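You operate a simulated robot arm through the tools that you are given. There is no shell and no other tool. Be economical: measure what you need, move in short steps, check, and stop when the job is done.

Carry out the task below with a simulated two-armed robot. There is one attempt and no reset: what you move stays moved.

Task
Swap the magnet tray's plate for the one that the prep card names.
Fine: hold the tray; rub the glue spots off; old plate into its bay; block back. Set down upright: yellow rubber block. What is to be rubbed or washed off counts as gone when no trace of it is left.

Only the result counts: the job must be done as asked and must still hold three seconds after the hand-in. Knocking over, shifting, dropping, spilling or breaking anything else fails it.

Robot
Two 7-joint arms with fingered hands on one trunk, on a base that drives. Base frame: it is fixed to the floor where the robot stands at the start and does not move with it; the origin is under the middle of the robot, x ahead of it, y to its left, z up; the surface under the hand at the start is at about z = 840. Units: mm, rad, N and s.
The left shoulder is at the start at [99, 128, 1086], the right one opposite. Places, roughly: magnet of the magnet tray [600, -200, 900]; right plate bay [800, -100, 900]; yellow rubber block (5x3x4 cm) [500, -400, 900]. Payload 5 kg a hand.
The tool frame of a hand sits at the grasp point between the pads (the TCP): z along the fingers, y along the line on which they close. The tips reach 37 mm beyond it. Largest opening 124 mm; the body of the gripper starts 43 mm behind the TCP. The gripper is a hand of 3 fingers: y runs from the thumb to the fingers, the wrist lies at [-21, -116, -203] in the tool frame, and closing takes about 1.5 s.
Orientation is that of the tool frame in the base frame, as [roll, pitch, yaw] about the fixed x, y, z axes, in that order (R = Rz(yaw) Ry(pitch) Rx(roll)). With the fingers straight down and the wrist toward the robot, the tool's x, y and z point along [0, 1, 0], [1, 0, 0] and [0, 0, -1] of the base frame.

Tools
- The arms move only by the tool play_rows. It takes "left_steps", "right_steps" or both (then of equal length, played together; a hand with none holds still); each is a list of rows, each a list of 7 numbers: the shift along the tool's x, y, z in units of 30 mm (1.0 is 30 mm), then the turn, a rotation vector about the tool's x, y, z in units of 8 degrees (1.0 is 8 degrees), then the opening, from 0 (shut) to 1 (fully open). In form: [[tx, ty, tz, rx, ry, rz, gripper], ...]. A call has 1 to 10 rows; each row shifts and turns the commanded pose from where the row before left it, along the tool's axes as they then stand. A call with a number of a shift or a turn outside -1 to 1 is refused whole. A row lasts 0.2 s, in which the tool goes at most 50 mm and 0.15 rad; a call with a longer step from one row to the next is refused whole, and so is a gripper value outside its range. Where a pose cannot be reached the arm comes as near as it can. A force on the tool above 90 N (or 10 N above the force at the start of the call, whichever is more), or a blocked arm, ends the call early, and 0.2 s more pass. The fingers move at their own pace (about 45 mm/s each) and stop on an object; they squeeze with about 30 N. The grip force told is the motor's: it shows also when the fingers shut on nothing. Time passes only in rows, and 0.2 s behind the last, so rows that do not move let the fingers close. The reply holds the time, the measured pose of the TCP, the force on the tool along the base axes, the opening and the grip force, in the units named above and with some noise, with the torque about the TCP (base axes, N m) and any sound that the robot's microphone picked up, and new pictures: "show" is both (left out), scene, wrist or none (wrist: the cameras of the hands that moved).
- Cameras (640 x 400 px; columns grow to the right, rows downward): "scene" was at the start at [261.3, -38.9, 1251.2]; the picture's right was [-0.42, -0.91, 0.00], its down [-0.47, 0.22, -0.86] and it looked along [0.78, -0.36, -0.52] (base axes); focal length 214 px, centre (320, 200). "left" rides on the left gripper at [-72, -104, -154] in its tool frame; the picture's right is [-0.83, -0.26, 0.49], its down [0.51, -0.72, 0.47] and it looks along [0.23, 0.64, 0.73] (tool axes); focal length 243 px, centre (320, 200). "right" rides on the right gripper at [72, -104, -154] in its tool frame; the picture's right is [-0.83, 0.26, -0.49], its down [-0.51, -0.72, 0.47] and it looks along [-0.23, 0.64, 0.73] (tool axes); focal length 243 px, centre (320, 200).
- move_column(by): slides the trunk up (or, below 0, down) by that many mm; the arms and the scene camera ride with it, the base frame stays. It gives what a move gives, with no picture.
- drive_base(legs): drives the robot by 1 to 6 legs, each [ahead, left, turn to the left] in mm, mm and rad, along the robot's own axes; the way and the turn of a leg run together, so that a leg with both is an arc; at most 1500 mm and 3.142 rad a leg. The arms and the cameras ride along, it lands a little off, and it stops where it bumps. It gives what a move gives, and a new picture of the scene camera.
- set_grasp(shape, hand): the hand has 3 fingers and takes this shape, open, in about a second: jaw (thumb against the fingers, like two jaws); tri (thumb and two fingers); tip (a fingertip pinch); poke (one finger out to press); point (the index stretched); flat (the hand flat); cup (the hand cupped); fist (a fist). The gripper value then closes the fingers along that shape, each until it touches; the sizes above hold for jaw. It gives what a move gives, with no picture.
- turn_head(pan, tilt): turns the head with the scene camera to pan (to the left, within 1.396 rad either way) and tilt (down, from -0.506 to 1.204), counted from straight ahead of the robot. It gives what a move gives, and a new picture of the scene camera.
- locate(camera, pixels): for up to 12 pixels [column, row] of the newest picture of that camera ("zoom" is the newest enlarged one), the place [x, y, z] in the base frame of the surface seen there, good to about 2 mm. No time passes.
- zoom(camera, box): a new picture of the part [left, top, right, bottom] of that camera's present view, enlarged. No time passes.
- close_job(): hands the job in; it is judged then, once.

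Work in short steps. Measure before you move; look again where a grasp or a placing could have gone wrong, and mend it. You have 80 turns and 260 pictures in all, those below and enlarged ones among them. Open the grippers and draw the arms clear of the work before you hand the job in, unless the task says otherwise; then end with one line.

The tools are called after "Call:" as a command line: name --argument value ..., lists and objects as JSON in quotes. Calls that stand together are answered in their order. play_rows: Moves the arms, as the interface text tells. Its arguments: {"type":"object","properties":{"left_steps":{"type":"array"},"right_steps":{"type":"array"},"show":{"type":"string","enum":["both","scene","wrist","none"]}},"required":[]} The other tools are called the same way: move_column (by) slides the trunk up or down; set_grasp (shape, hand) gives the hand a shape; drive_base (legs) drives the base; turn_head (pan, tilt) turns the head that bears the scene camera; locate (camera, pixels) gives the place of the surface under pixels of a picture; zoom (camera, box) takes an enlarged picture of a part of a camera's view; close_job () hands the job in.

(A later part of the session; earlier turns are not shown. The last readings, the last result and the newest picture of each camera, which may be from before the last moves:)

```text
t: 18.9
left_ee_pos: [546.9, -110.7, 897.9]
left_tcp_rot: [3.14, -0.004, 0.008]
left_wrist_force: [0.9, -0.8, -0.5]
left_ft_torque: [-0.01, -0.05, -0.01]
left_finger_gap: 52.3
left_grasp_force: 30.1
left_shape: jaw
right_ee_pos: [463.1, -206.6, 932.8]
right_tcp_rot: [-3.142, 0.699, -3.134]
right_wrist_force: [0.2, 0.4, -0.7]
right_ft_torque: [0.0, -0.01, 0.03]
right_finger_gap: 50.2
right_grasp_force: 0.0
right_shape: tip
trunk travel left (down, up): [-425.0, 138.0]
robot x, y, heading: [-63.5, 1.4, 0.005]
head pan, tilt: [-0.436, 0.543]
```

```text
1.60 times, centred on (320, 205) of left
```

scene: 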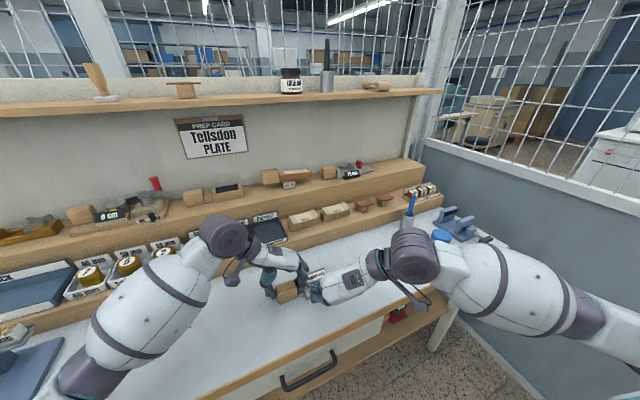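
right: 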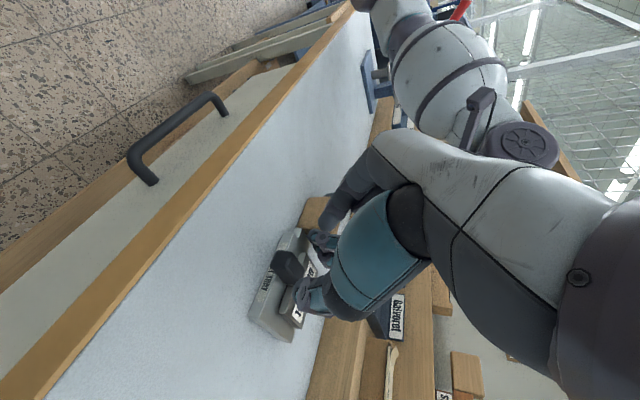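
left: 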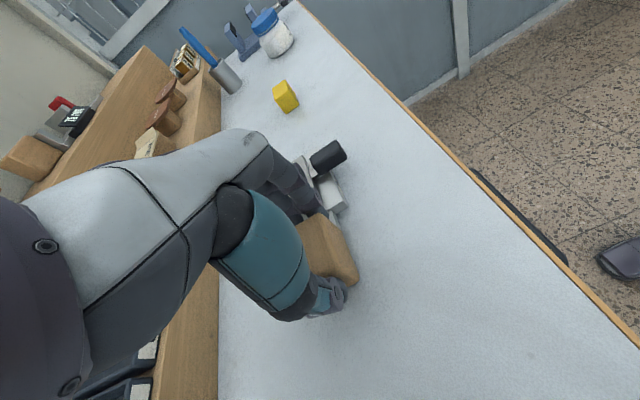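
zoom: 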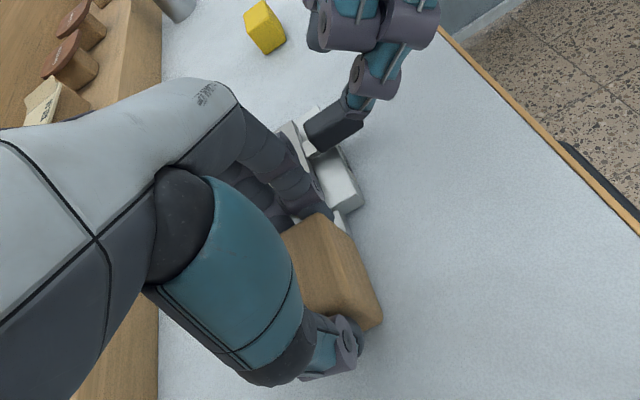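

The knob lies on the approach line at ~78 mm. I shift y by −5 and advance 47 mm.

Call:
play_rows --right_steps '[[0.05, -0.16, 0.55, 0, 0, 0, 0.4], [0, 0, 0.55, 0, 0, 0, 0.4], [0, 0, 0.48, 0, 0, 0, 0.4], [0, 0, 0, 0, 0, 0, 0.4]]' --show "wrist"

Call:
zoom --camera "right" --box '[200, 180, 420, 340]'

Call:
zoom --camera "left" --box '[240, 80, 400, 230]'

```text
t: 19.9
left_ee_pos: [547.9, -110.8, 897.1]
left_tcp_rot: [3.14, -0.004, 0.006]
left_wrist_force: [-0.1, 0.5, -0.4]
left_ft_torque: [0.08, 0.04, 0.02]
left_finger_gap: 52.3
left_grasp_force: 29.8
left_shape: jaw
right_ee_pos: [492.0, -209.4, 893.8]
right_tcp_rot: [3.14, 0.698, -3.133]
right_wrist_force: [-0.1, 0.6, 0.5]
right_ft_torque: [0.04, 0.03, 0.0]
right_finger_gap: 50.2
right_grasp_force: 0.0
right_shape: tip
trunk travel left (down, up): [-425.0, 138.0]
robot x, y, heading: [-67.4, -1.1, 0.007]
head pan, tilt: [-0.436, 0.543]
```

right: 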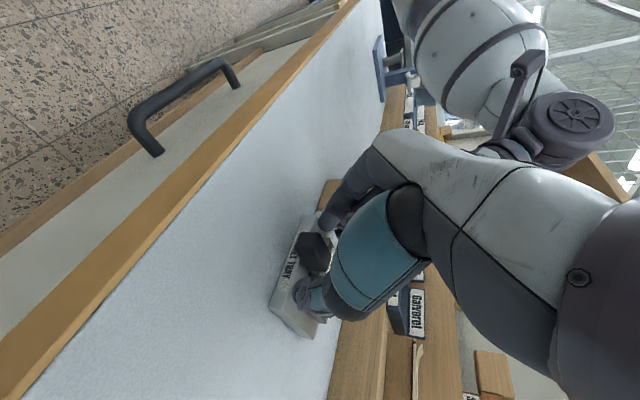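

```text
2.50 times, centred on (310, 260) of right
```

zoom: 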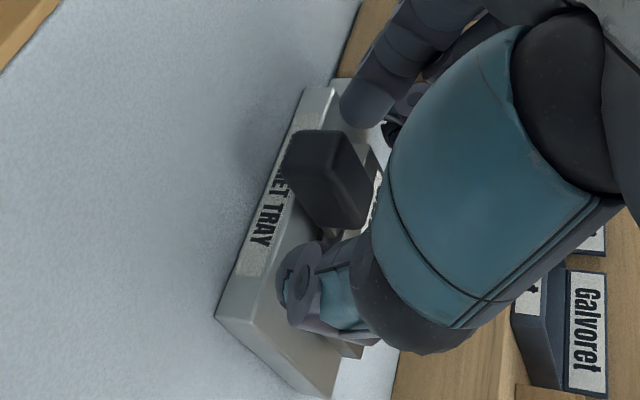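

```text
2.67 times, centred on (320, 155) of left
```

zoom: 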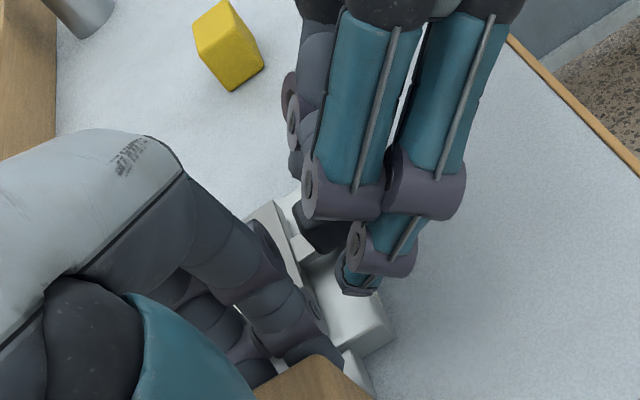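

The knob sits between thumb and index. I close the right.

Call:
play_rows --right_steps '[[0, 0, 0, 0, 0, 0, 0.3], [0, 0, 0, 0, 0, 0, 0.2], [0, 0, 0, 0, 0, 0, 0.1], [0, 0, 0, 0, 0, 0, 0], [0, 0, 0, 0, 0, 0, 0], [0, 0, 0, 0, 0, 0, 0]]' --show "wrist"

Call:
zoom --camera "left" --box '[240, 80, 400, 230]'

Call:
zoom --camera "right" --box '[200, 180, 420, 340]'

```text
t: 21.2
left_ee_pos: [548.3, -110.2, 896.8]
left_tcp_rot: [3.141, -0.004, 0.007]
left_wrist_force: [-0.4, 0.8, -0.1]
left_ft_torque: [-0.01, 0.02, -0.01]
left_finger_gap: 51.8
left_grasp_force: 29.9
left_shape: jaw
right_ee_pos: [492.7, -209.1, 893.3]
right_tcp_rot: [3.14, 0.699, -3.132]
right_wrist_force: [0.9, -0.7, 0.6]
right_ft_torque: [0.05, -0.02, -0.04]
right_finger_gap: 14.5
right_grasp_force: 29.7
right_shape: tip
trunk travel left (down, up): [-425.0, 138.0]
robot x, y, heading: [-69.9, -3.2, 0.011]
head pan, tilt: [-0.436, 0.543]
```

right: 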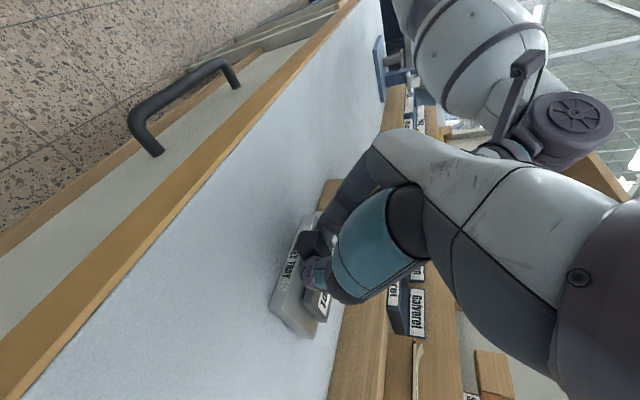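

```text
2.67 times, centred on (320, 155) of left
```

zoom: 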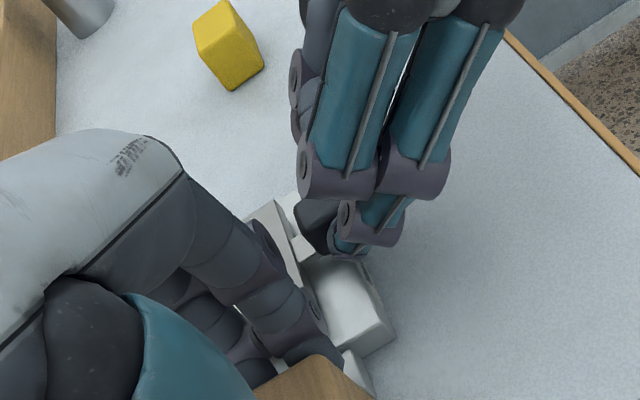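

```text
2.50 times, centred on (310, 260) of right
```

zoom: 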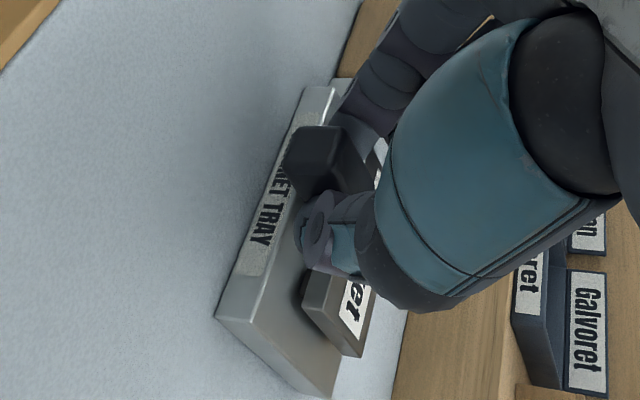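

Knob is held (14.5 mm, 29.7 N). I pull straight up while the left holds the tray.

Call:
play_rows --right_steps '[[-0.1, 0, -0.12, 0, 0, 0, 0], [-0.2, 0, -0.24, 0, 0, 0, 0], [-0.3, 0, -0.36, 0, 0, 0, 0], [-0.4, 0, -0.5, 0, 0, 0, 0], [-0.4, 0, -0.5, 0, 0, 0, 0]]' --show "both"

Call:
zoom --camera "scene" --box '[240, 210, 400, 310]'

Call:
zoom --camera "left" --box '[240, 60, 420, 230]'

```text
t: 22.4
left_ee_pos: [547.7, -111.5, 896.3]
left_tcp_rot: [3.139, -0.003, 0.006]
left_wrist_force: [0.3, 2.0, -0.6]
left_ft_torque: [-0.04, -0.01, 0.05]
left_finger_gap: 52.2
left_grasp_force: 30.0
left_shape: jaw
right_ee_pos: [492.7, -210.4, 961.2]
right_tcp_rot: [3.14, 0.697, -3.133]
right_wrist_force: [-1.7, -2.6, -4.8]
right_ft_torque: [-0.33, 0.78, -0.11]
right_finger_gap: 14.0
right_grasp_force: 29.9
right_shape: tip
trunk travel left (down, up): [-425.0, 138.0]
robot x, y, heading: [-67.4, -2.6, 0.01]
head pan, tilt: [-0.436, 0.543]
```

scene: 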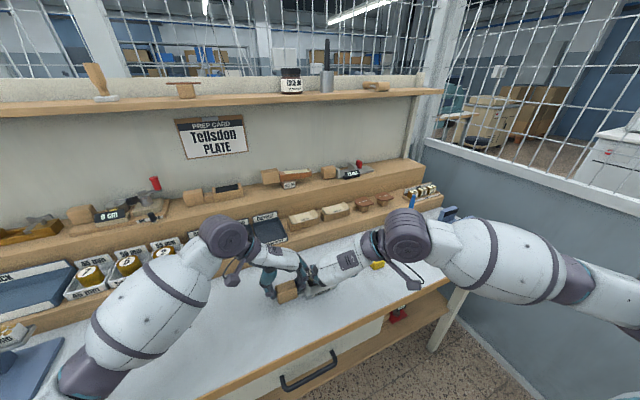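
right: 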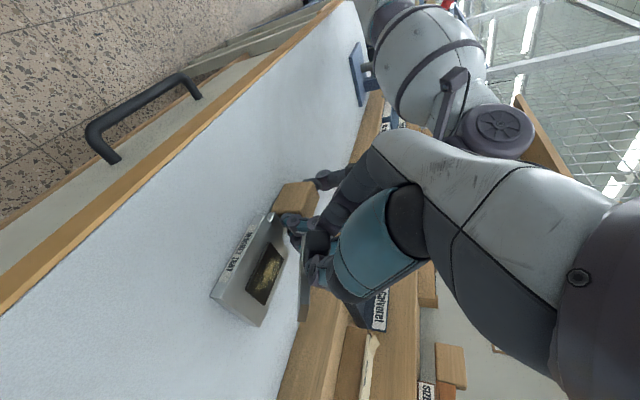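

```text
4.00 times, centred on (320, 260) of scene
```

zoom: 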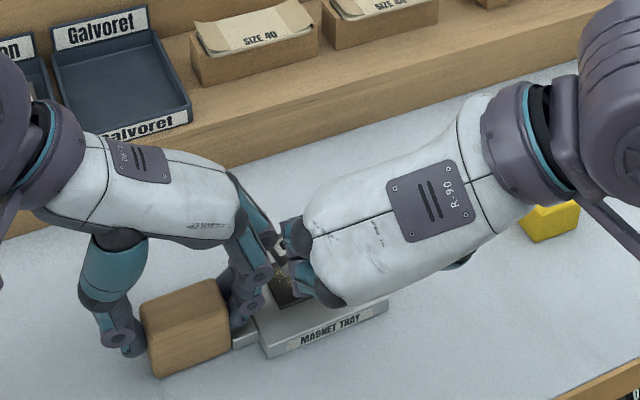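

```text
2.35 times, centred on (330, 145) of left
```

zoom: 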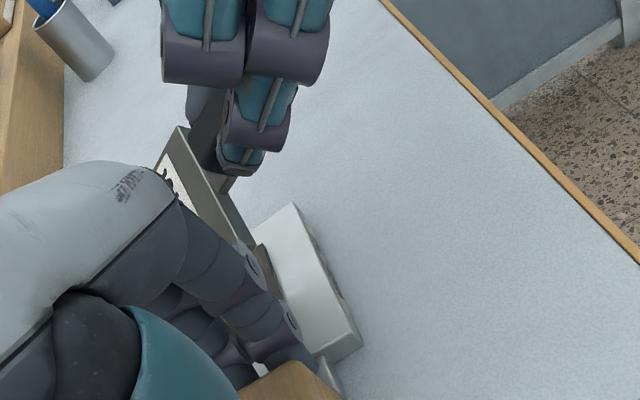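

The plate is off and glue spots are visible at (265,270) in the right view. I move the plate to the right away from the left hand, and up, then check its tilt.

Call:
play_rows --right_steps '[[0, -0.85, 0, 0, 0, 0, 0], [-0.16, -0.85, -0.2, 0, 0, 0, 0], [-0.32, -0.85, -0.4, 0, 0, 0, 0], [-0.5, -0.5, -0.6, 0, 0, 0, 0], [-0.5, 0, -0.6, 0, 0, 0, 0]]' --show "both"

Call:
zoom --camera "scene" --box '[240, 190, 400, 310]'

Call:
zoom --camera "left" --box '[240, 0, 440, 230]'

Call:
zoom --camera "right" --box '[180, 150, 400, 340]'

```text
t: 23.6
left_ee_pos: [548.7, -111.1, 896.7]
left_tcp_rot: [3.14, -0.003, 0.007]
left_wrist_force: [-0.8, -0.5, 0.1]
left_ft_torque: [0.02, -0.04, -0.01]
left_finger_gap: 52.2
left_grasp_force: 29.9
left_shape: jaw
right_ee_pos: [491.1, -301.1, 1029.9]
right_tcp_rot: [-3.141, 0.696, -3.133]
right_wrist_force: [0.1, -0.4, -2.4]
right_ft_torque: [0.02, 0.11, -0.01]
right_finger_gap: 14.0
right_grasp_force: 30.0
right_shape: tip
trunk travel left (down, up): [-425.0, 138.0]
robot x, y, heading: [-67.1, -1.7, 0.011]
head pan, tilt: [-0.436, 0.543]
```

scene: 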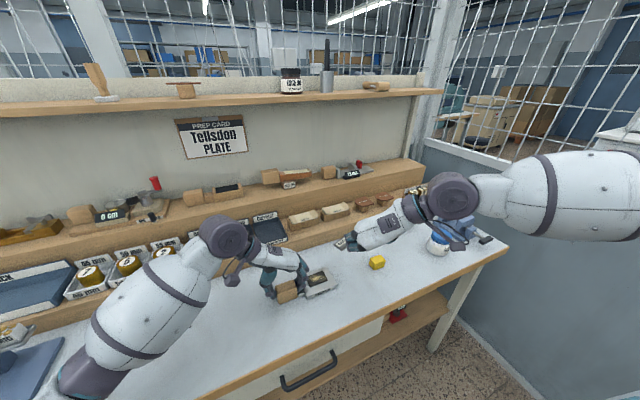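
right: 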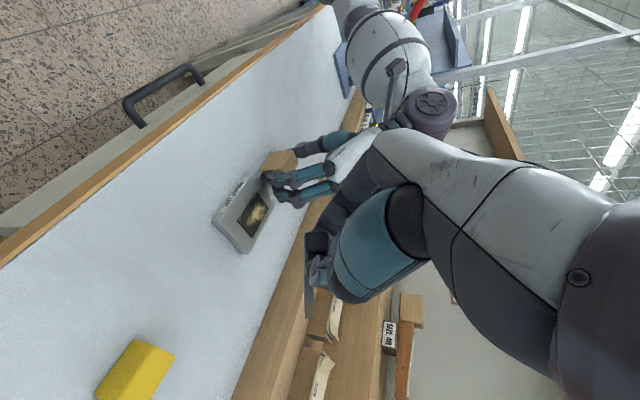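

```text
3.33 times, centred on (320, 250) of scene
```

zoom: 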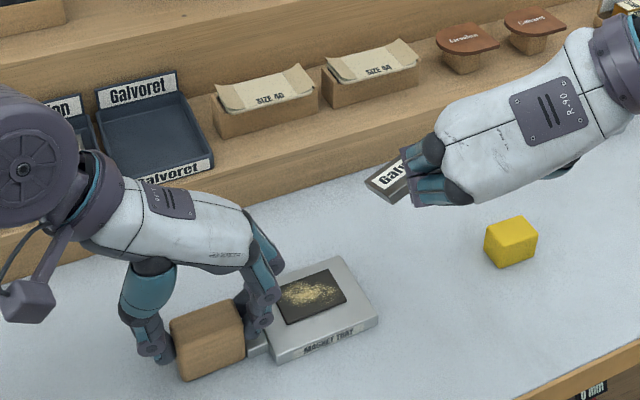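

```text
1.74 times, centred on (340, 115) of left
```

zoom: 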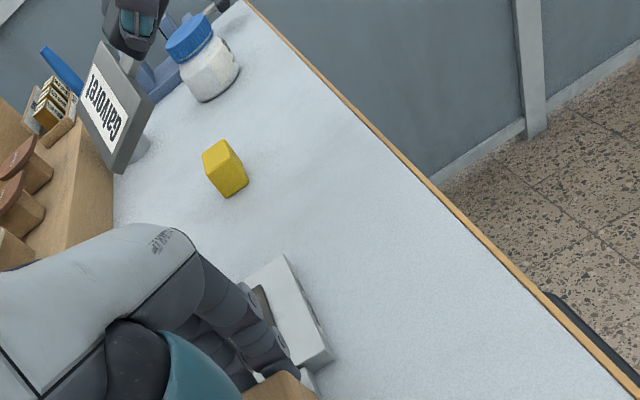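

```text
2.11 times, centred on (290, 245) of right
```

zoom: 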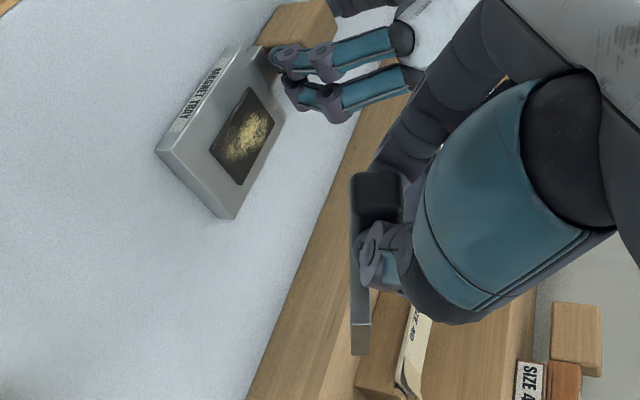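

I measure the plate's pose from points on its face in the left view.

Call:
locate --camera "left" --pixels '[[217, 34], [239, 58], [223, 90], [204, 65], [221, 62], [226, 48], [212, 76], [234, 65], [225, 84]]'

Call:
locate --camera "scene" --pixels '[[339, 247], [335, 241], [345, 238], [356, 235], [341, 243]]'

```text
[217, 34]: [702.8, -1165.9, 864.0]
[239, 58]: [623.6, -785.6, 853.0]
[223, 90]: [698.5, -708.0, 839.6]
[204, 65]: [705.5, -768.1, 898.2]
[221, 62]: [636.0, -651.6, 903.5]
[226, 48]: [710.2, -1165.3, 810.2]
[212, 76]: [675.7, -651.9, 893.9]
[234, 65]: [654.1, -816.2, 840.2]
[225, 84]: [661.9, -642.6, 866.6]
```

```text
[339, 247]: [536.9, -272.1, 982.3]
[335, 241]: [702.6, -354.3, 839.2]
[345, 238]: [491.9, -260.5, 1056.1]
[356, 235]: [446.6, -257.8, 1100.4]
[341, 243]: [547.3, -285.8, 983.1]
```

The left picture was stale; I zoom again on it and measure in the zoom.

Call:
zoom --camera "left" --box '[160, 0, 320, 120]'

Call:
locate --camera "zoom" --pixels '[[200, 140], [240, 220], [190, 280], [230, 300], [170, 210], [215, 180], [275, 200]]'

```text
3.33 times, centred on (240, 60) of left
```

zoom: 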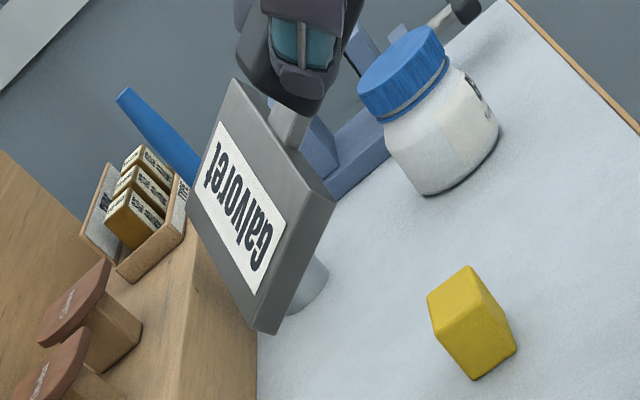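

```text
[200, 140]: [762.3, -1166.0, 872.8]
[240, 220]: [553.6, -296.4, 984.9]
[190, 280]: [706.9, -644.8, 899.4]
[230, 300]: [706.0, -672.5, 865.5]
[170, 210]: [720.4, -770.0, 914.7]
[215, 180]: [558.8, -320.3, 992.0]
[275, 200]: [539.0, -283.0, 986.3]
```

I locate near the plate's corners in this zoom.

Call:
locate --camera "zoom" --pixels '[[237, 92], [320, 198], [256, 318], [194, 200], [250, 205], [283, 145], [225, 258], [290, 250], [215, 145]]'

```text
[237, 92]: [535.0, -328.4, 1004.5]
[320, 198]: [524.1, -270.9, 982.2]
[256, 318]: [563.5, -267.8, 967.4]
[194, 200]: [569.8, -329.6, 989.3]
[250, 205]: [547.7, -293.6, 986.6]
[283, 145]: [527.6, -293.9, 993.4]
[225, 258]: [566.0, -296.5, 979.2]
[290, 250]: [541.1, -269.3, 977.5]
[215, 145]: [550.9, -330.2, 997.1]
```

The plate has twisted in the grip: it leans about 20° left-down and 20° far-edge-down. I counter-rotate the hand (roll ~22°, some pitch and yaw) and carry it forward at height.

Call:
play_rows --right_steps '[[0, 0, 0, -0.38, -0.3, 0.585, 0], [0, 0, 0, -0.38, -0.3, 0.585, 0], [0, 0, 0, -0.38, -0.3, 0.585, 0], [0, 0, 0, -0.38, -0.3, 0.585, 0], [-0.81, 0.22, 0.96, 0, 0, 0, 0], [-0.81, 0.22, 0.96, 0, 0, 0, 0], [-0.81, 0.22, 0.96, 0, 0, 0, 0], [-0.81, 0.22, 0.96, 0, 0, 0, 0], [-0.81, 0.22, 0.96, 0, 0, 0, 0], [-0.81, 0.22, 0.96, 0, 0, 0, 0]]' --show "both"

Call:
zoom --camera "scene" --box '[230, 140, 430, 290]'

```text
t: 25.9
left_ee_pos: [548.5, -111.3, 896.5]
left_tcp_rot: [3.14, -0.001, 0.006]
left_wrist_force: [0.2, -0.6, 0.9]
left_ft_torque: [0.04, -0.01, 0.01]
left_finger_gap: 52.0
left_grasp_force: 30.1
left_shape: jaw
right_ee_pos: [722.7, -282.1, 1041.6]
right_tcp_rot: [2.601, 0.772, 2.668]
right_wrist_force: [0.8, -0.1, -1.1]
right_ft_torque: [-0.03, 0.1, 0.01]
right_finger_gap: 13.9
right_grasp_force: 30.0
right_shape: tip
trunk travel left (down, up): [-425.0, 138.0]
robot x, y, heading: [-66.3, 0.5, 0.012]
head pan, tilt: [-0.436, 0.543]
```

scene: 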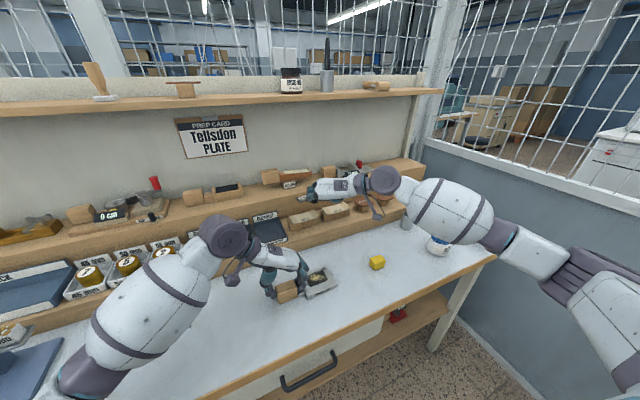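
right: 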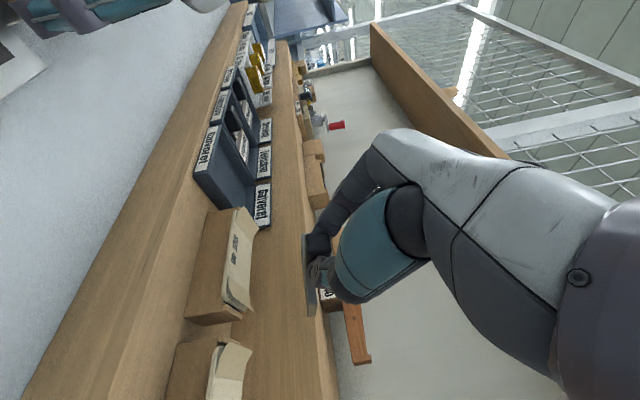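

```text
2.67 times, centred on (330, 215) of scene
```

zoom: 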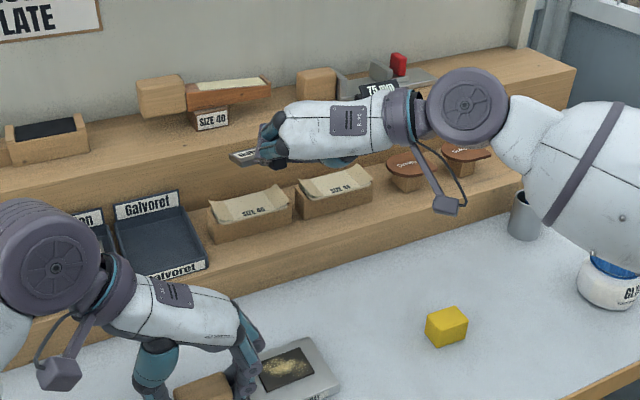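

Plate is held near level above the boxes. I move it left over the Galvoret bay and lower to z≈985, then check alignment.

Call:
play_rows --right_steps '[[0.56, 0.77, 0.44, 0, 0, 0, 0], [0.56, 0.77, 0.44, 0, 0, 0, 0], [0.56, 0.77, 0.44, 0, 0, 0, 0], [0.56, 0.77, 0.44, 0, 0, 0, 0], [0.56, 0.77, 0.44, 0, 0, 0, 0], [0, 0, 0, 0, 0, 0, 0]]' --show "both"

Call:
zoom --camera "scene" --box '[210, 170, 350, 270]'

Call:
zoom --camera "right" --box '[180, 170, 400, 370]'

```text
t: 27.2
left_ee_pos: [547.5, -110.8, 896.5]
left_tcp_rot: [3.139, -0.001, 0.007]
left_wrist_force: [0.1, -0.3, 0.1]
left_ft_torque: [0.01, 0.01, 0.02]
left_finger_gap: 52.3
left_grasp_force: 30.4
left_shape: jaw
right_ee_pos: [723.8, -133.2, 984.0]
right_tcp_rot: [2.598, 0.773, 2.665]
right_wrist_force: [1.0, 0.1, -3.6]
right_ft_torque: [-0.02, 0.14, 0.0]
right_finger_gap: 13.8
right_grasp_force: 29.9
right_shape: tip
trunk travel left (down, up): [-425.0, 138.0]
robot x, y, heading: [-69.5, 0.6, 0.007]
head pan, tilt: [-0.436, 0.543]
```

scene: 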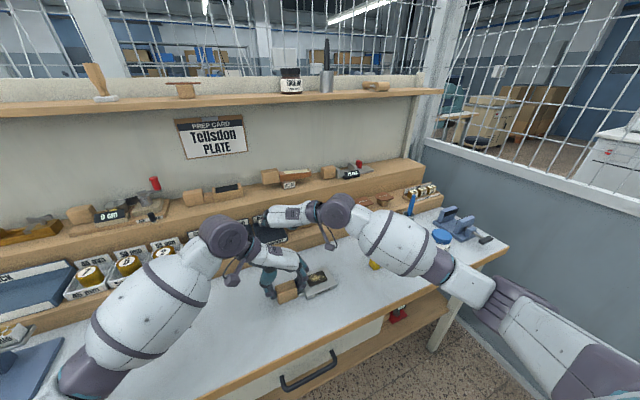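
right: 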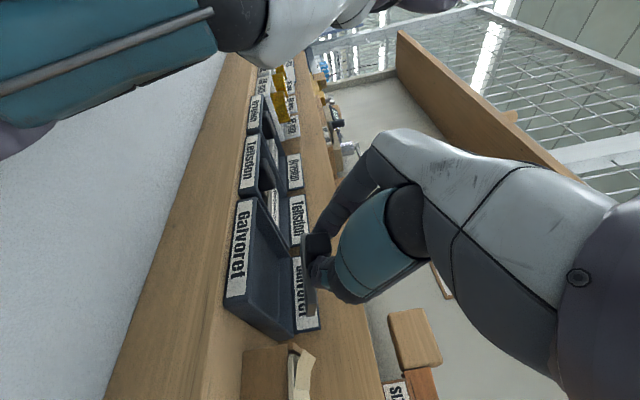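

```text
4.00 times, centred on (280, 220) of scene
```

zoom: 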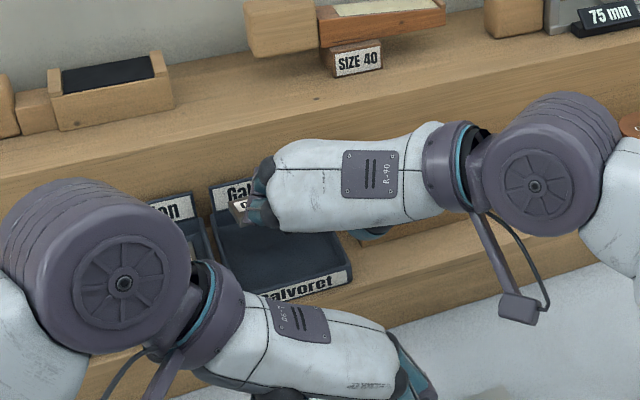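

```text
2.00 times, centred on (290, 270) of right
```

zoom: 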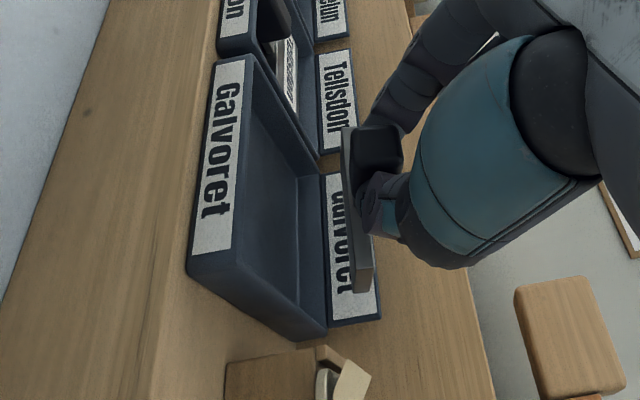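

I measure the plate's edge from the right zoom, plus the visible corner in the scene.

Call:
locate --camera "zoom" --pixels '[[347, 140], [351, 180], [355, 220], [360, 260], [364, 285], [380, 150], [220, 90], [205, 240], [255, 75], [240, 260], [345, 160], [358, 285]]'

Call:
zoom --camera "scene" --box '[240, 195, 300, 240]'

Call:
locate --camera "zoom" --pixels '[[225, 200], [215, 180], [235, 230], [250, 190], [210, 220], [258, 232]]'

```text
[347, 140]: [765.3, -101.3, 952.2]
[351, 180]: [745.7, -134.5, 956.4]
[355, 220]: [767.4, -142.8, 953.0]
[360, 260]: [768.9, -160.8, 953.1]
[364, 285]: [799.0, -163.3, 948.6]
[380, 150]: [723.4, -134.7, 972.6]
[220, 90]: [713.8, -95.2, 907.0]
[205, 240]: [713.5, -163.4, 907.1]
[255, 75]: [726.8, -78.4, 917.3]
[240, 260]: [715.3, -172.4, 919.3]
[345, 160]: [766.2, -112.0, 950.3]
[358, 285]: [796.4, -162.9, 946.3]
```

```text
8.89 times, centred on (270, 218) of scene
```

zoom: 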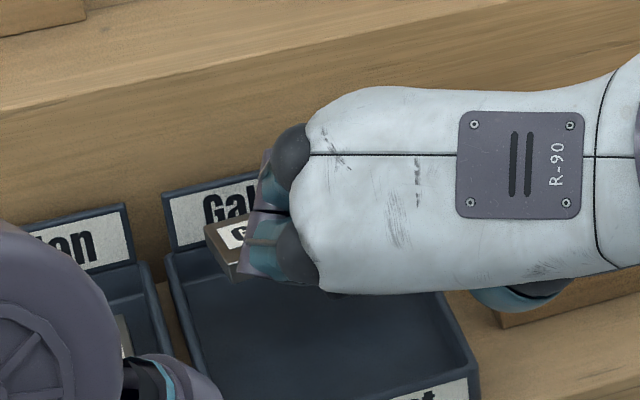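

```text
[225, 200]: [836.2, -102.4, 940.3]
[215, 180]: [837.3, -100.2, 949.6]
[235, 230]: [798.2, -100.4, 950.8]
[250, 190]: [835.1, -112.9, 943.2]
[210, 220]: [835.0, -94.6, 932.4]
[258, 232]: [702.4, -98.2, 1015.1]
```

Front edge runs from (765,−101) to (769,−161) at equal height, so roll is right; the plate centre is ≈(787,−129). I shift +6,+6 and lower 36 mm into the bay.

Call:
play_rows --right_steps '[[-0.06, 0.2, 0.2, 0, 0, 0, 0], [0.2, -0.1, 0.18, 0, 0, 0, 0], [0.25, -0.13, 0.22, 0, 0, 0, 0], [0.25, -0.13, 0.22, 0, 0, 0, 0], [0.15, -0.08, 0.13, 0, 0, 0, 0]]' --show "wrist"

Call:
zoom --camera "right" --box '[200, 190, 380, 350]'

Call:
locate --camera "zoom" --pixels '[[340, 150], [345, 200], [350, 250], [355, 300], [365, 310]]'

Call:
zoom --camera "scene" --box '[240, 195, 300, 240]'

```text
t: 28.4
left_ee_pos: [547.3, -111.2, 897.3]
left_tcp_rot: [3.139, -0.004, 0.008]
left_wrist_force: [-0.1, 0.0, -1.4]
left_ft_torque: [0.02, -0.02, 0.0]
left_finger_gap: 52.0
left_grasp_force: 30.1
left_shape: jaw
right_ee_pos: [731.4, -126.6, 949.2]
right_tcp_rot: [2.594, 0.772, 2.662]
right_wrist_force: [1.0, -0.6, -2.7]
right_ft_torque: [-0.03, 0.08, 0.0]
right_finger_gap: 14.0
right_grasp_force: 29.8
right_shape: tip
trunk travel left (down, up): [-425.0, 138.0]
robot x, y, heading: [-68.0, 2.0, 0.011]
head pan, tilt: [-0.436, 0.543]
```

right: 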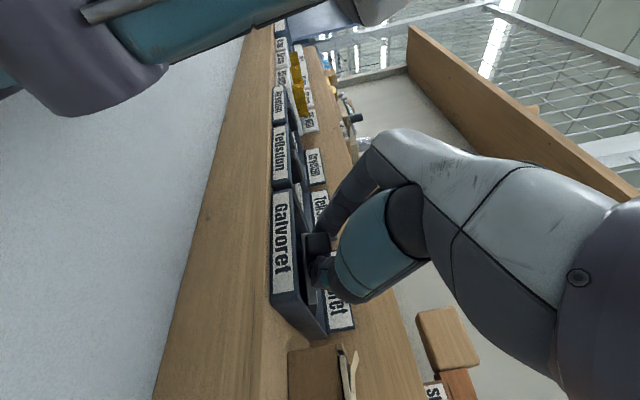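

```text
2.50 times, centred on (290, 270) of right
```

zoom: 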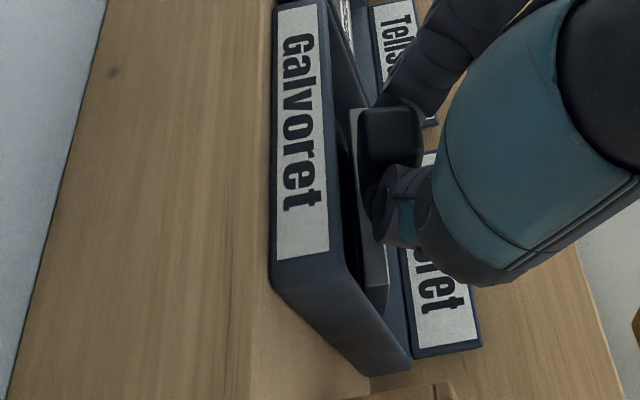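

```text
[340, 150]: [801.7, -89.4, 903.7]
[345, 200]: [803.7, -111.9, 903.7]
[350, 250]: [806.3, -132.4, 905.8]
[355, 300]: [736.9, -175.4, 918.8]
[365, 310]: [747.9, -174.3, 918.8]
```

```text
8.89 times, centred on (270, 218) of scene
```

zoom: 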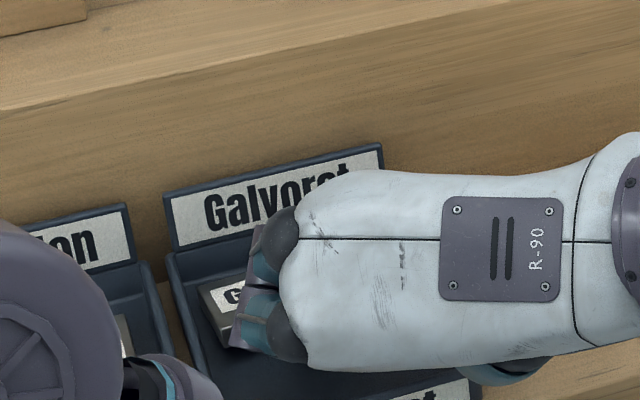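

The plate is inside the rims. I lower it 6 mm more, then open slightly.

Call:
play_rows --right_steps '[[0.07, -0.04, 0.06, 0, 0, 0, 0], [0.07, -0.04, 0.06, 0, 0, 0, 0], [0, 0, 0, 0, 0, 0, 0]]' --show "none"

Call:
zoom --camera "right" --box '[240, 190, 370, 320]'

Call:
locate --camera "zoom" --pixels '[[335, 150], [345, 190], [350, 230], [355, 260], [360, 290], [366, 300]]'

```text
t: 29.2
left_ee_pos: [548.4, -111.4, 898.0]
left_tcp_rot: [3.14, -0.003, 0.005]
left_wrist_force: [0.4, -1.1, 0.4]
left_ft_torque: [0.03, 0.01, 0.01]
left_finger_gap: 52.2
left_grasp_force: 29.9
left_shape: jaw
right_ee_pos: [730.9, -125.8, 941.9]
right_tcp_rot: [2.595, 0.772, 2.663]
right_wrist_force: [-0.3, -0.2, -1.4]
right_ft_torque: [0.04, -0.06, -0.05]
right_finger_gap: 14.0
right_grasp_force: 30.0
right_shape: tip
trunk travel left (down, up): [-425.0, 138.0]
robot x, y, heading: [-69.8, -0.9, 0.007]
head pan, tilt: [-0.436, 0.543]
```

```text
3.08 times, centred on (305, 255) of right
```

zoom: 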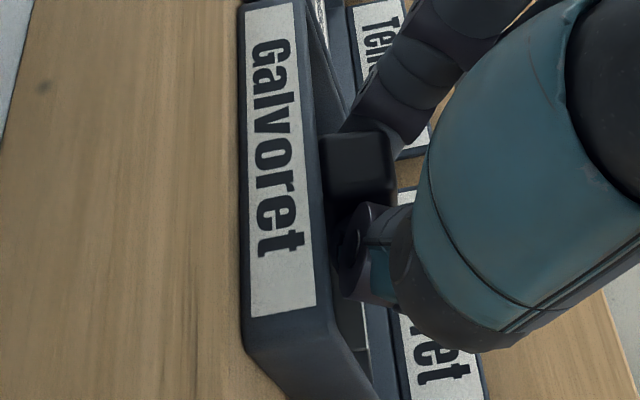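

```text
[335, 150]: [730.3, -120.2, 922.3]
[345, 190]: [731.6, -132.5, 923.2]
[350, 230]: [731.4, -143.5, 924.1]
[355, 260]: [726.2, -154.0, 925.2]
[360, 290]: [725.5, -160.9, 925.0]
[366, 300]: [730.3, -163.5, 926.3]
```

Torque has changed sign, so the back edge is touching. I open a little and watch.

Call:
play_rows --right_steps '[[0, 0, 0, 0, 0, 0, 0.2], [0, 0, 0, 0, 0, 0, 0.25], [0, 0, 0, 0, 0, 0, 0.28], [0, 0, 0, 0, 0, 0, 0.28]]' --show "wrist"

Call:
zoom --camera "right" --box '[240, 190, 370, 320]'

Call:
zoom --camera "scene" --box '[240, 195, 300, 240]'

```text
t: 30.2
left_ee_pos: [548.5, -110.4, 897.3]
left_tcp_rot: [3.141, -0.003, 0.008]
left_wrist_force: [0.3, -1.1, -0.2]
left_ft_torque: [0.06, -0.06, -0.01]
left_finger_gap: 52.2
left_grasp_force: 30.3
left_shape: jaw
right_ee_pos: [731.8, -126.2, 942.6]
right_tcp_rot: [2.599, 0.772, 2.667]
right_wrist_force: [0.1, 3.6, 2.1]
right_ft_torque: [0.02, -0.01, 0.02]
right_finger_gap: 33.2
right_grasp_force: 0.0
right_shape: tip
trunk travel left (down, up): [-425.0, 138.0]
robot x, y, heading: [-64.1, 1.9, 0.008]
head pan, tilt: [-0.436, 0.543]
```

right: 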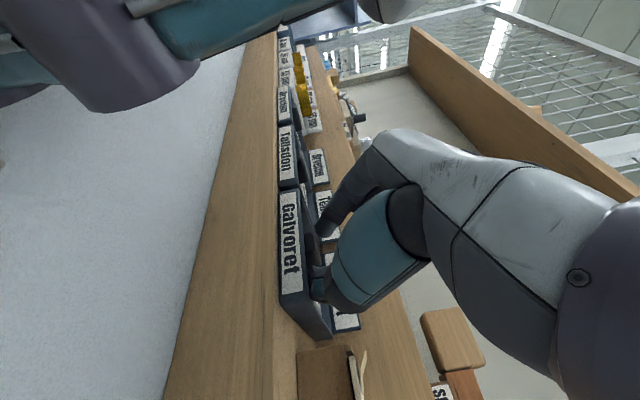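

```text
3.08 times, centred on (305, 255) of right
```

zoom: 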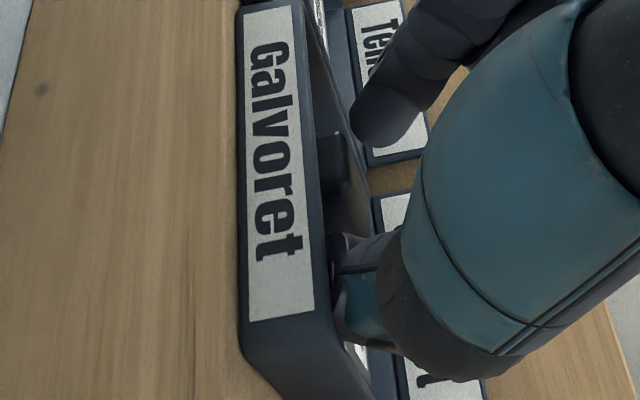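

```text
8.89 times, centred on (270, 218) of scene
```

zoom: 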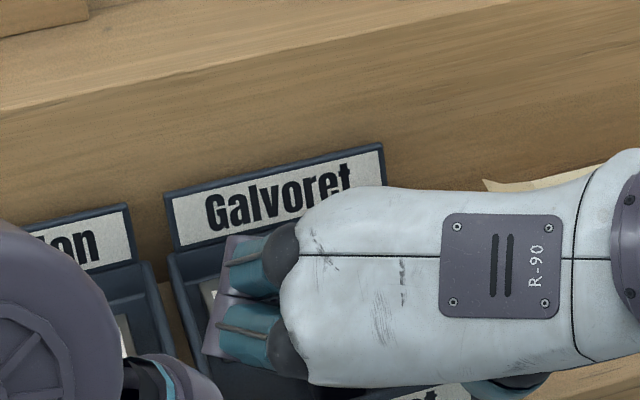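

The plate has settled in the bay. I raise the right hand straight up.

Call:
play_rows --right_steps '[[-0.25, 0.13, -0.22, 0, 0, 0, 0.28], [-0.46, 0.25, -0.41, 0, 0, 0, 0.28], [-0.7, 0.37, -0.61, 0, 0, 0, 0.28], [-0.7, 0.37, -0.61, 0, 0, 0, 0.28], [-0.7, 0.37, -0.61, 0, 0, 0, 0.28]]' --show "wrist"

Call:
zoom --camera "right" --box '[180, 170, 400, 370]'

Call:
locate --camera "zoom" --pixels '[[270, 150], [285, 180], [300, 200], [310, 220], [300, 160], [290, 220]]'

```text
t: 31.4
left_ee_pos: [546.9, -111.7, 897.2]
left_tcp_rot: [3.14, -0.004, 0.006]
left_wrist_force: [-0.9, -0.3, 0.7]
left_ft_torque: [0.08, -0.04, 0.0]
left_finger_gap: 52.1
left_grasp_force: 30.6
left_shape: jaw
right_ee_pos: [730.4, -127.7, 1063.2]
right_tcp_rot: [2.6, 0.772, 2.666]
right_wrist_force: [-0.6, -0.3, -0.2]
right_ft_torque: [0.01, 0.01, -0.01]
right_finger_gap: 34.4
right_grasp_force: 0.0
right_shape: tip
trunk travel left (down, up): [-425.0, 138.0]
robot x, y, heading: [-70.8, -2.5, 0.007]
head pan, tilt: [-0.436, 0.543]
```

right: 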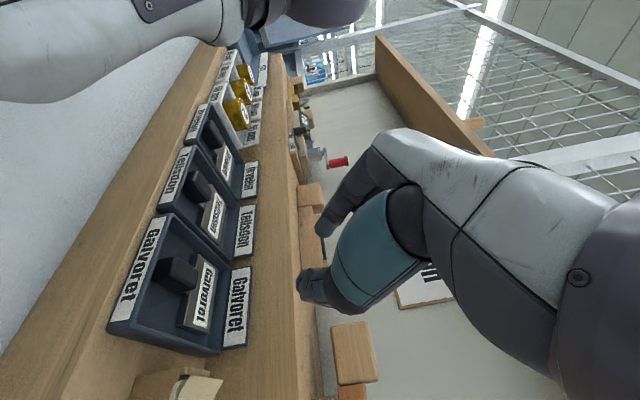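

```text
2.00 times, centred on (290, 270) of right
```

zoom: 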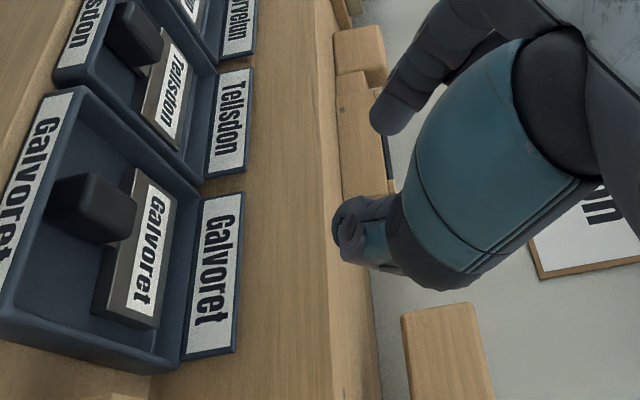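

```text
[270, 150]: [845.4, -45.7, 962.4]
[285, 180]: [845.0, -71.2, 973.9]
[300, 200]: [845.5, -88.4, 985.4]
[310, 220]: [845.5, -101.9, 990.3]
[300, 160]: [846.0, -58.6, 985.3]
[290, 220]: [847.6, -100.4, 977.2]
```

The Galvoret plate lies flat in its bay. Now I look at the magnet with its glue and the block.

Call:
zoom --camera "scene" --box '[280, 250, 360, 310]'

Call:
locate --camera "zoom" --pixels '[[225, 150], [350, 125], [390, 195], [260, 240], [300, 180], [255, 165], [350, 185], [410, 110], [510, 205], [265, 330], [150, 190], [180, 130]]'

Call:
zoom --camera "left" --box '[220, 80, 420, 280]'

```text
6.67 times, centred on (320, 280) of scene
```

zoom: 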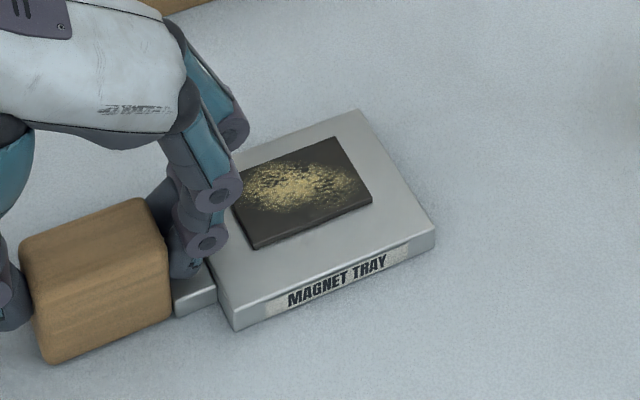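

```text
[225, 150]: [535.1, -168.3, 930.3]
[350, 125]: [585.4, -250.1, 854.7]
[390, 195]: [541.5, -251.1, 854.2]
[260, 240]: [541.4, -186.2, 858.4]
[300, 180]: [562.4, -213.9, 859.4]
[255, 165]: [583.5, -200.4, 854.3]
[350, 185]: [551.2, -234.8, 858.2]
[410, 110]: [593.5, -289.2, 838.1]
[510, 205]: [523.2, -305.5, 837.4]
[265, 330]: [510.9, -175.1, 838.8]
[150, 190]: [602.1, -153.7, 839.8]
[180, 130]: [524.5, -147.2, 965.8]
```

```text
2.00 times, centred on (320, 180) of left
```

zoom: 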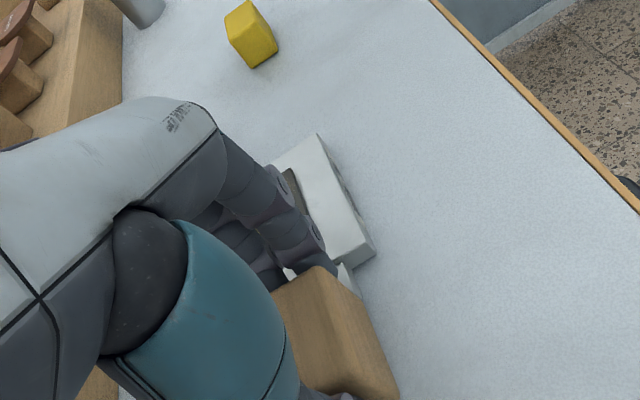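

Magnet: x ≈540–577, y −240…−184, z 858; the glue covers most of it. I draw the right hand back to the free space above the block.

Call:
play_rows --right_steps '[[0, -0.91, -0.65, 0, 0, 0, 0.4], [0, -0.91, -0.65, 0, 0, 0, 0.4], [0, -0.91, -0.65, 0, 0, 0, 0.4], [0, -0.91, -0.65, 0, 0, 0, 0.4], [0, -0.91, -0.65, 0, 0, 0, 0.4], [0, -0.91, -0.65, 0, 0, 0, 0.4], [0, -0.91, -0.65, 0, 0, 0, 0.4], [0, -0.91, -0.65, 0, 0, 0, 0.4], [0, -0.91, -0.65, 0, 0, 0, 0.4], [-0.7, 0.37, -0.6, 0, 0, 0, 0.4]]' --show "none"

Call:
set_grasp --hand "right" --shape "jaw"

Call:
play_rows --right_steps '[[0, 0, 0, 0.308, 0.452, 0.796, 0.6], [0, 0, 0, 0.308, 0.452, 0.796, 0.6], [0, 0, 0, 0.308, 0.452, 0.796, 0.6], [0, 0, 0, 0.308, 0.452, 0.796, 0.6], [0, 0, 0, 0.308, 0.452, 0.796, 0.6], [0, 0, 0, 0.308, 0.452, 0.796, 0.6], [0, 0, 0, 0.308, 0.452, 0.796, 0.6], [0, 0, 0, 0.308, 0.452, 0.796, 0.6], [0, 0, 0, 0.308, 0.452, 0.796, 0.6], [0, 0, 0, 0.308, 0.452, 0.796, 0.6]]' --show "scene"

```text
t: 33.6
left_ee_pos: [547.1, -111.1, 897.1]
left_tcp_rot: [3.138, -0.004, 0.006]
left_wrist_force: [0.3, 0.6, -0.1]
left_ft_torque: [0.02, -0.01, -0.01]
left_finger_gap: 52.2
left_grasp_force: 29.9
left_shape: jaw
right_ee_pos: [579.2, -387.6, 1111.7]
right_tcp_rot: [2.6, 0.771, 2.668]
right_wrist_force: [-0.1, -0.5, 0.3]
right_ft_torque: [-0.05, 0.03, -0.01]
right_finger_gap: 49.4
right_grasp_force: 0.0
right_shape: tip
trunk travel left (down, up): [-425.0, 138.0]
robot x, y, heading: [-66.4, 0.4, 0.012]
head pan, tilt: [-0.436, 0.543]
```

```text
t: 34.5
left_ee_pos: [548.4, -110.2, 895.7]
left_tcp_rot: [-3.141, -0.005, 0.007]
left_wrist_force: [0.6, 0.3, 0.0]
left_ft_torque: [0.03, 0.02, 0.01]
left_finger_gap: 52.2
left_grasp_force: 30.2
left_shape: jaw
right_ee_pos: [578.2, -387.6, 1111.0]
right_tcp_rot: [2.597, 0.774, 2.664]
right_wrist_force: [0.3, 1.0, -0.6]
right_ft_torque: [0.04, 0.0, 0.04]
right_finger_gap: 123.9
right_grasp_force: 0.1
right_shape: jaw
trunk travel left (down, up): [-425.0, 138.0]
robot x, y, heading: [-69.7, -1.1, 0.008]
head pan, tilt: [-0.436, 0.543]
```

```text
t: 36.8
left_ee_pos: [547.6, -110.8, 896.5]
left_tcp_rot: [3.139, -0.003, 0.007]
left_wrist_force: [-0.2, 0.6, 0.7]
left_ft_torque: [-0.02, 0.01, -0.01]
left_finger_gap: 52.2
left_grasp_force: 30.0
left_shape: jaw
right_ee_pos: [579.9, -387.9, 1109.1]
right_tcp_rot: [2.877, -0.292, 1.906]
right_wrist_force: [0.6, 0.4, -1.0]
right_ft_torque: [0.01, 0.01, -0.01]
right_finger_gap: 74.9
right_grasp_force: 0.0
right_shape: jaw
trunk travel left (down, up): [-425.0, 138.0]
robot x, y, heading: [-65.0, -3.3, 0.009]
head pan, tilt: [-0.436, 0.543]
```

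scene: 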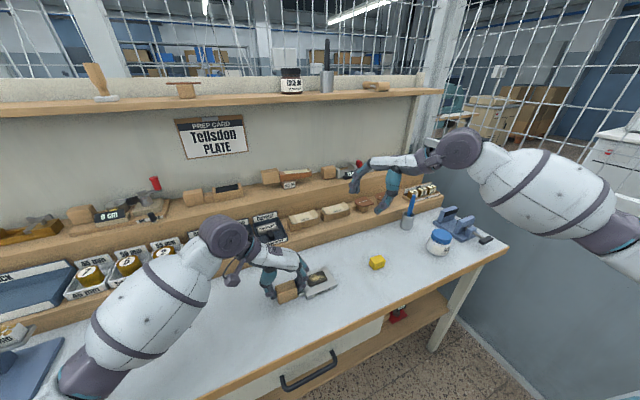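

I finish the turn (3 rows) and move to the pre-grasp point up-right of the block.

Call:
play_rows --right_steps '[[0, 0, 0, 0.308, 0.452, 0.796, 0.6], [0, 0, 0, 0.308, 0.452, 0.796, 0.6], [0, 0, 0, 0.308, 0.452, 0.796, 0.6], [-0.97, -0.31, 0.6, 0, 0, 0, 0.6], [-0.97, -0.31, 0.6, 0, 0, 0, 0.6], [-0.97, -0.31, 0.6, 0, 0, 0, 0.6], [-0.97, -0.31, 0.6, 0, 0, 0, 0.6], [-0.97, -0.31, 0.6, 0, 0, 0, 0.6]]' --show "both"

Call:
zoom --camera "scene" --box '[330, 190, 450, 280]'

```text
t: 38.5
left_ee_pos: [547.7, -112.2, 897.1]
left_tcp_rot: [3.14, -0.002, 0.007]
left_wrist_force: [-0.8, -0.6, -0.7]
left_ft_torque: [0.01, 0.0, 0.02]
left_finger_gap: 52.0
left_grasp_force: 30.1
left_shape: jaw
right_ee_pos: [534.7, -470.1, 957.4]
right_tcp_rot: [3.138, -0.525, 1.581]
right_wrist_force: [0.9, -1.6, -0.7]
right_ft_torque: [-0.02, -0.01, -0.02]
right_finger_gap: 74.7
right_grasp_force: 0.1
right_shape: jaw
trunk travel left (down, up): [-425.0, 138.0]
robot x, y, heading: [-66.6, -2.2, 0.012]
head pan, tilt: [-0.436, 0.543]
```

scene: 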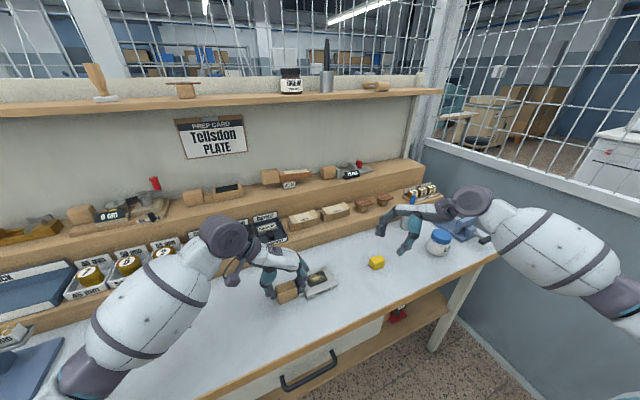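
right: 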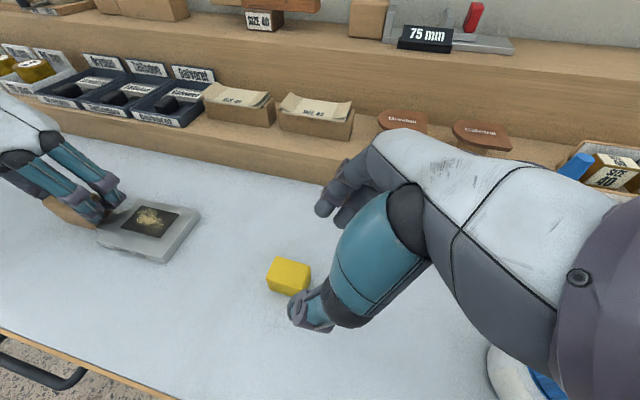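

```text
4.44 times, centred on (390, 235) of scene
```

zoom: 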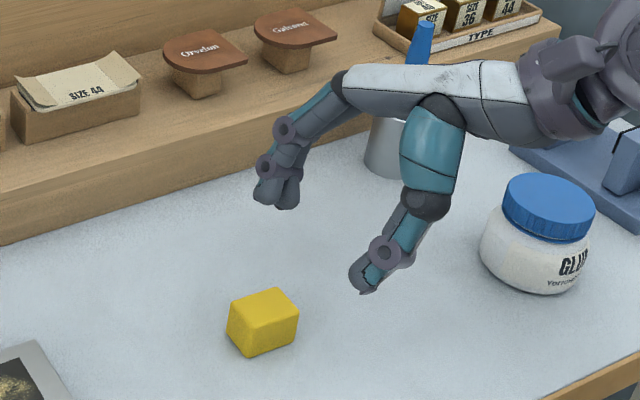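

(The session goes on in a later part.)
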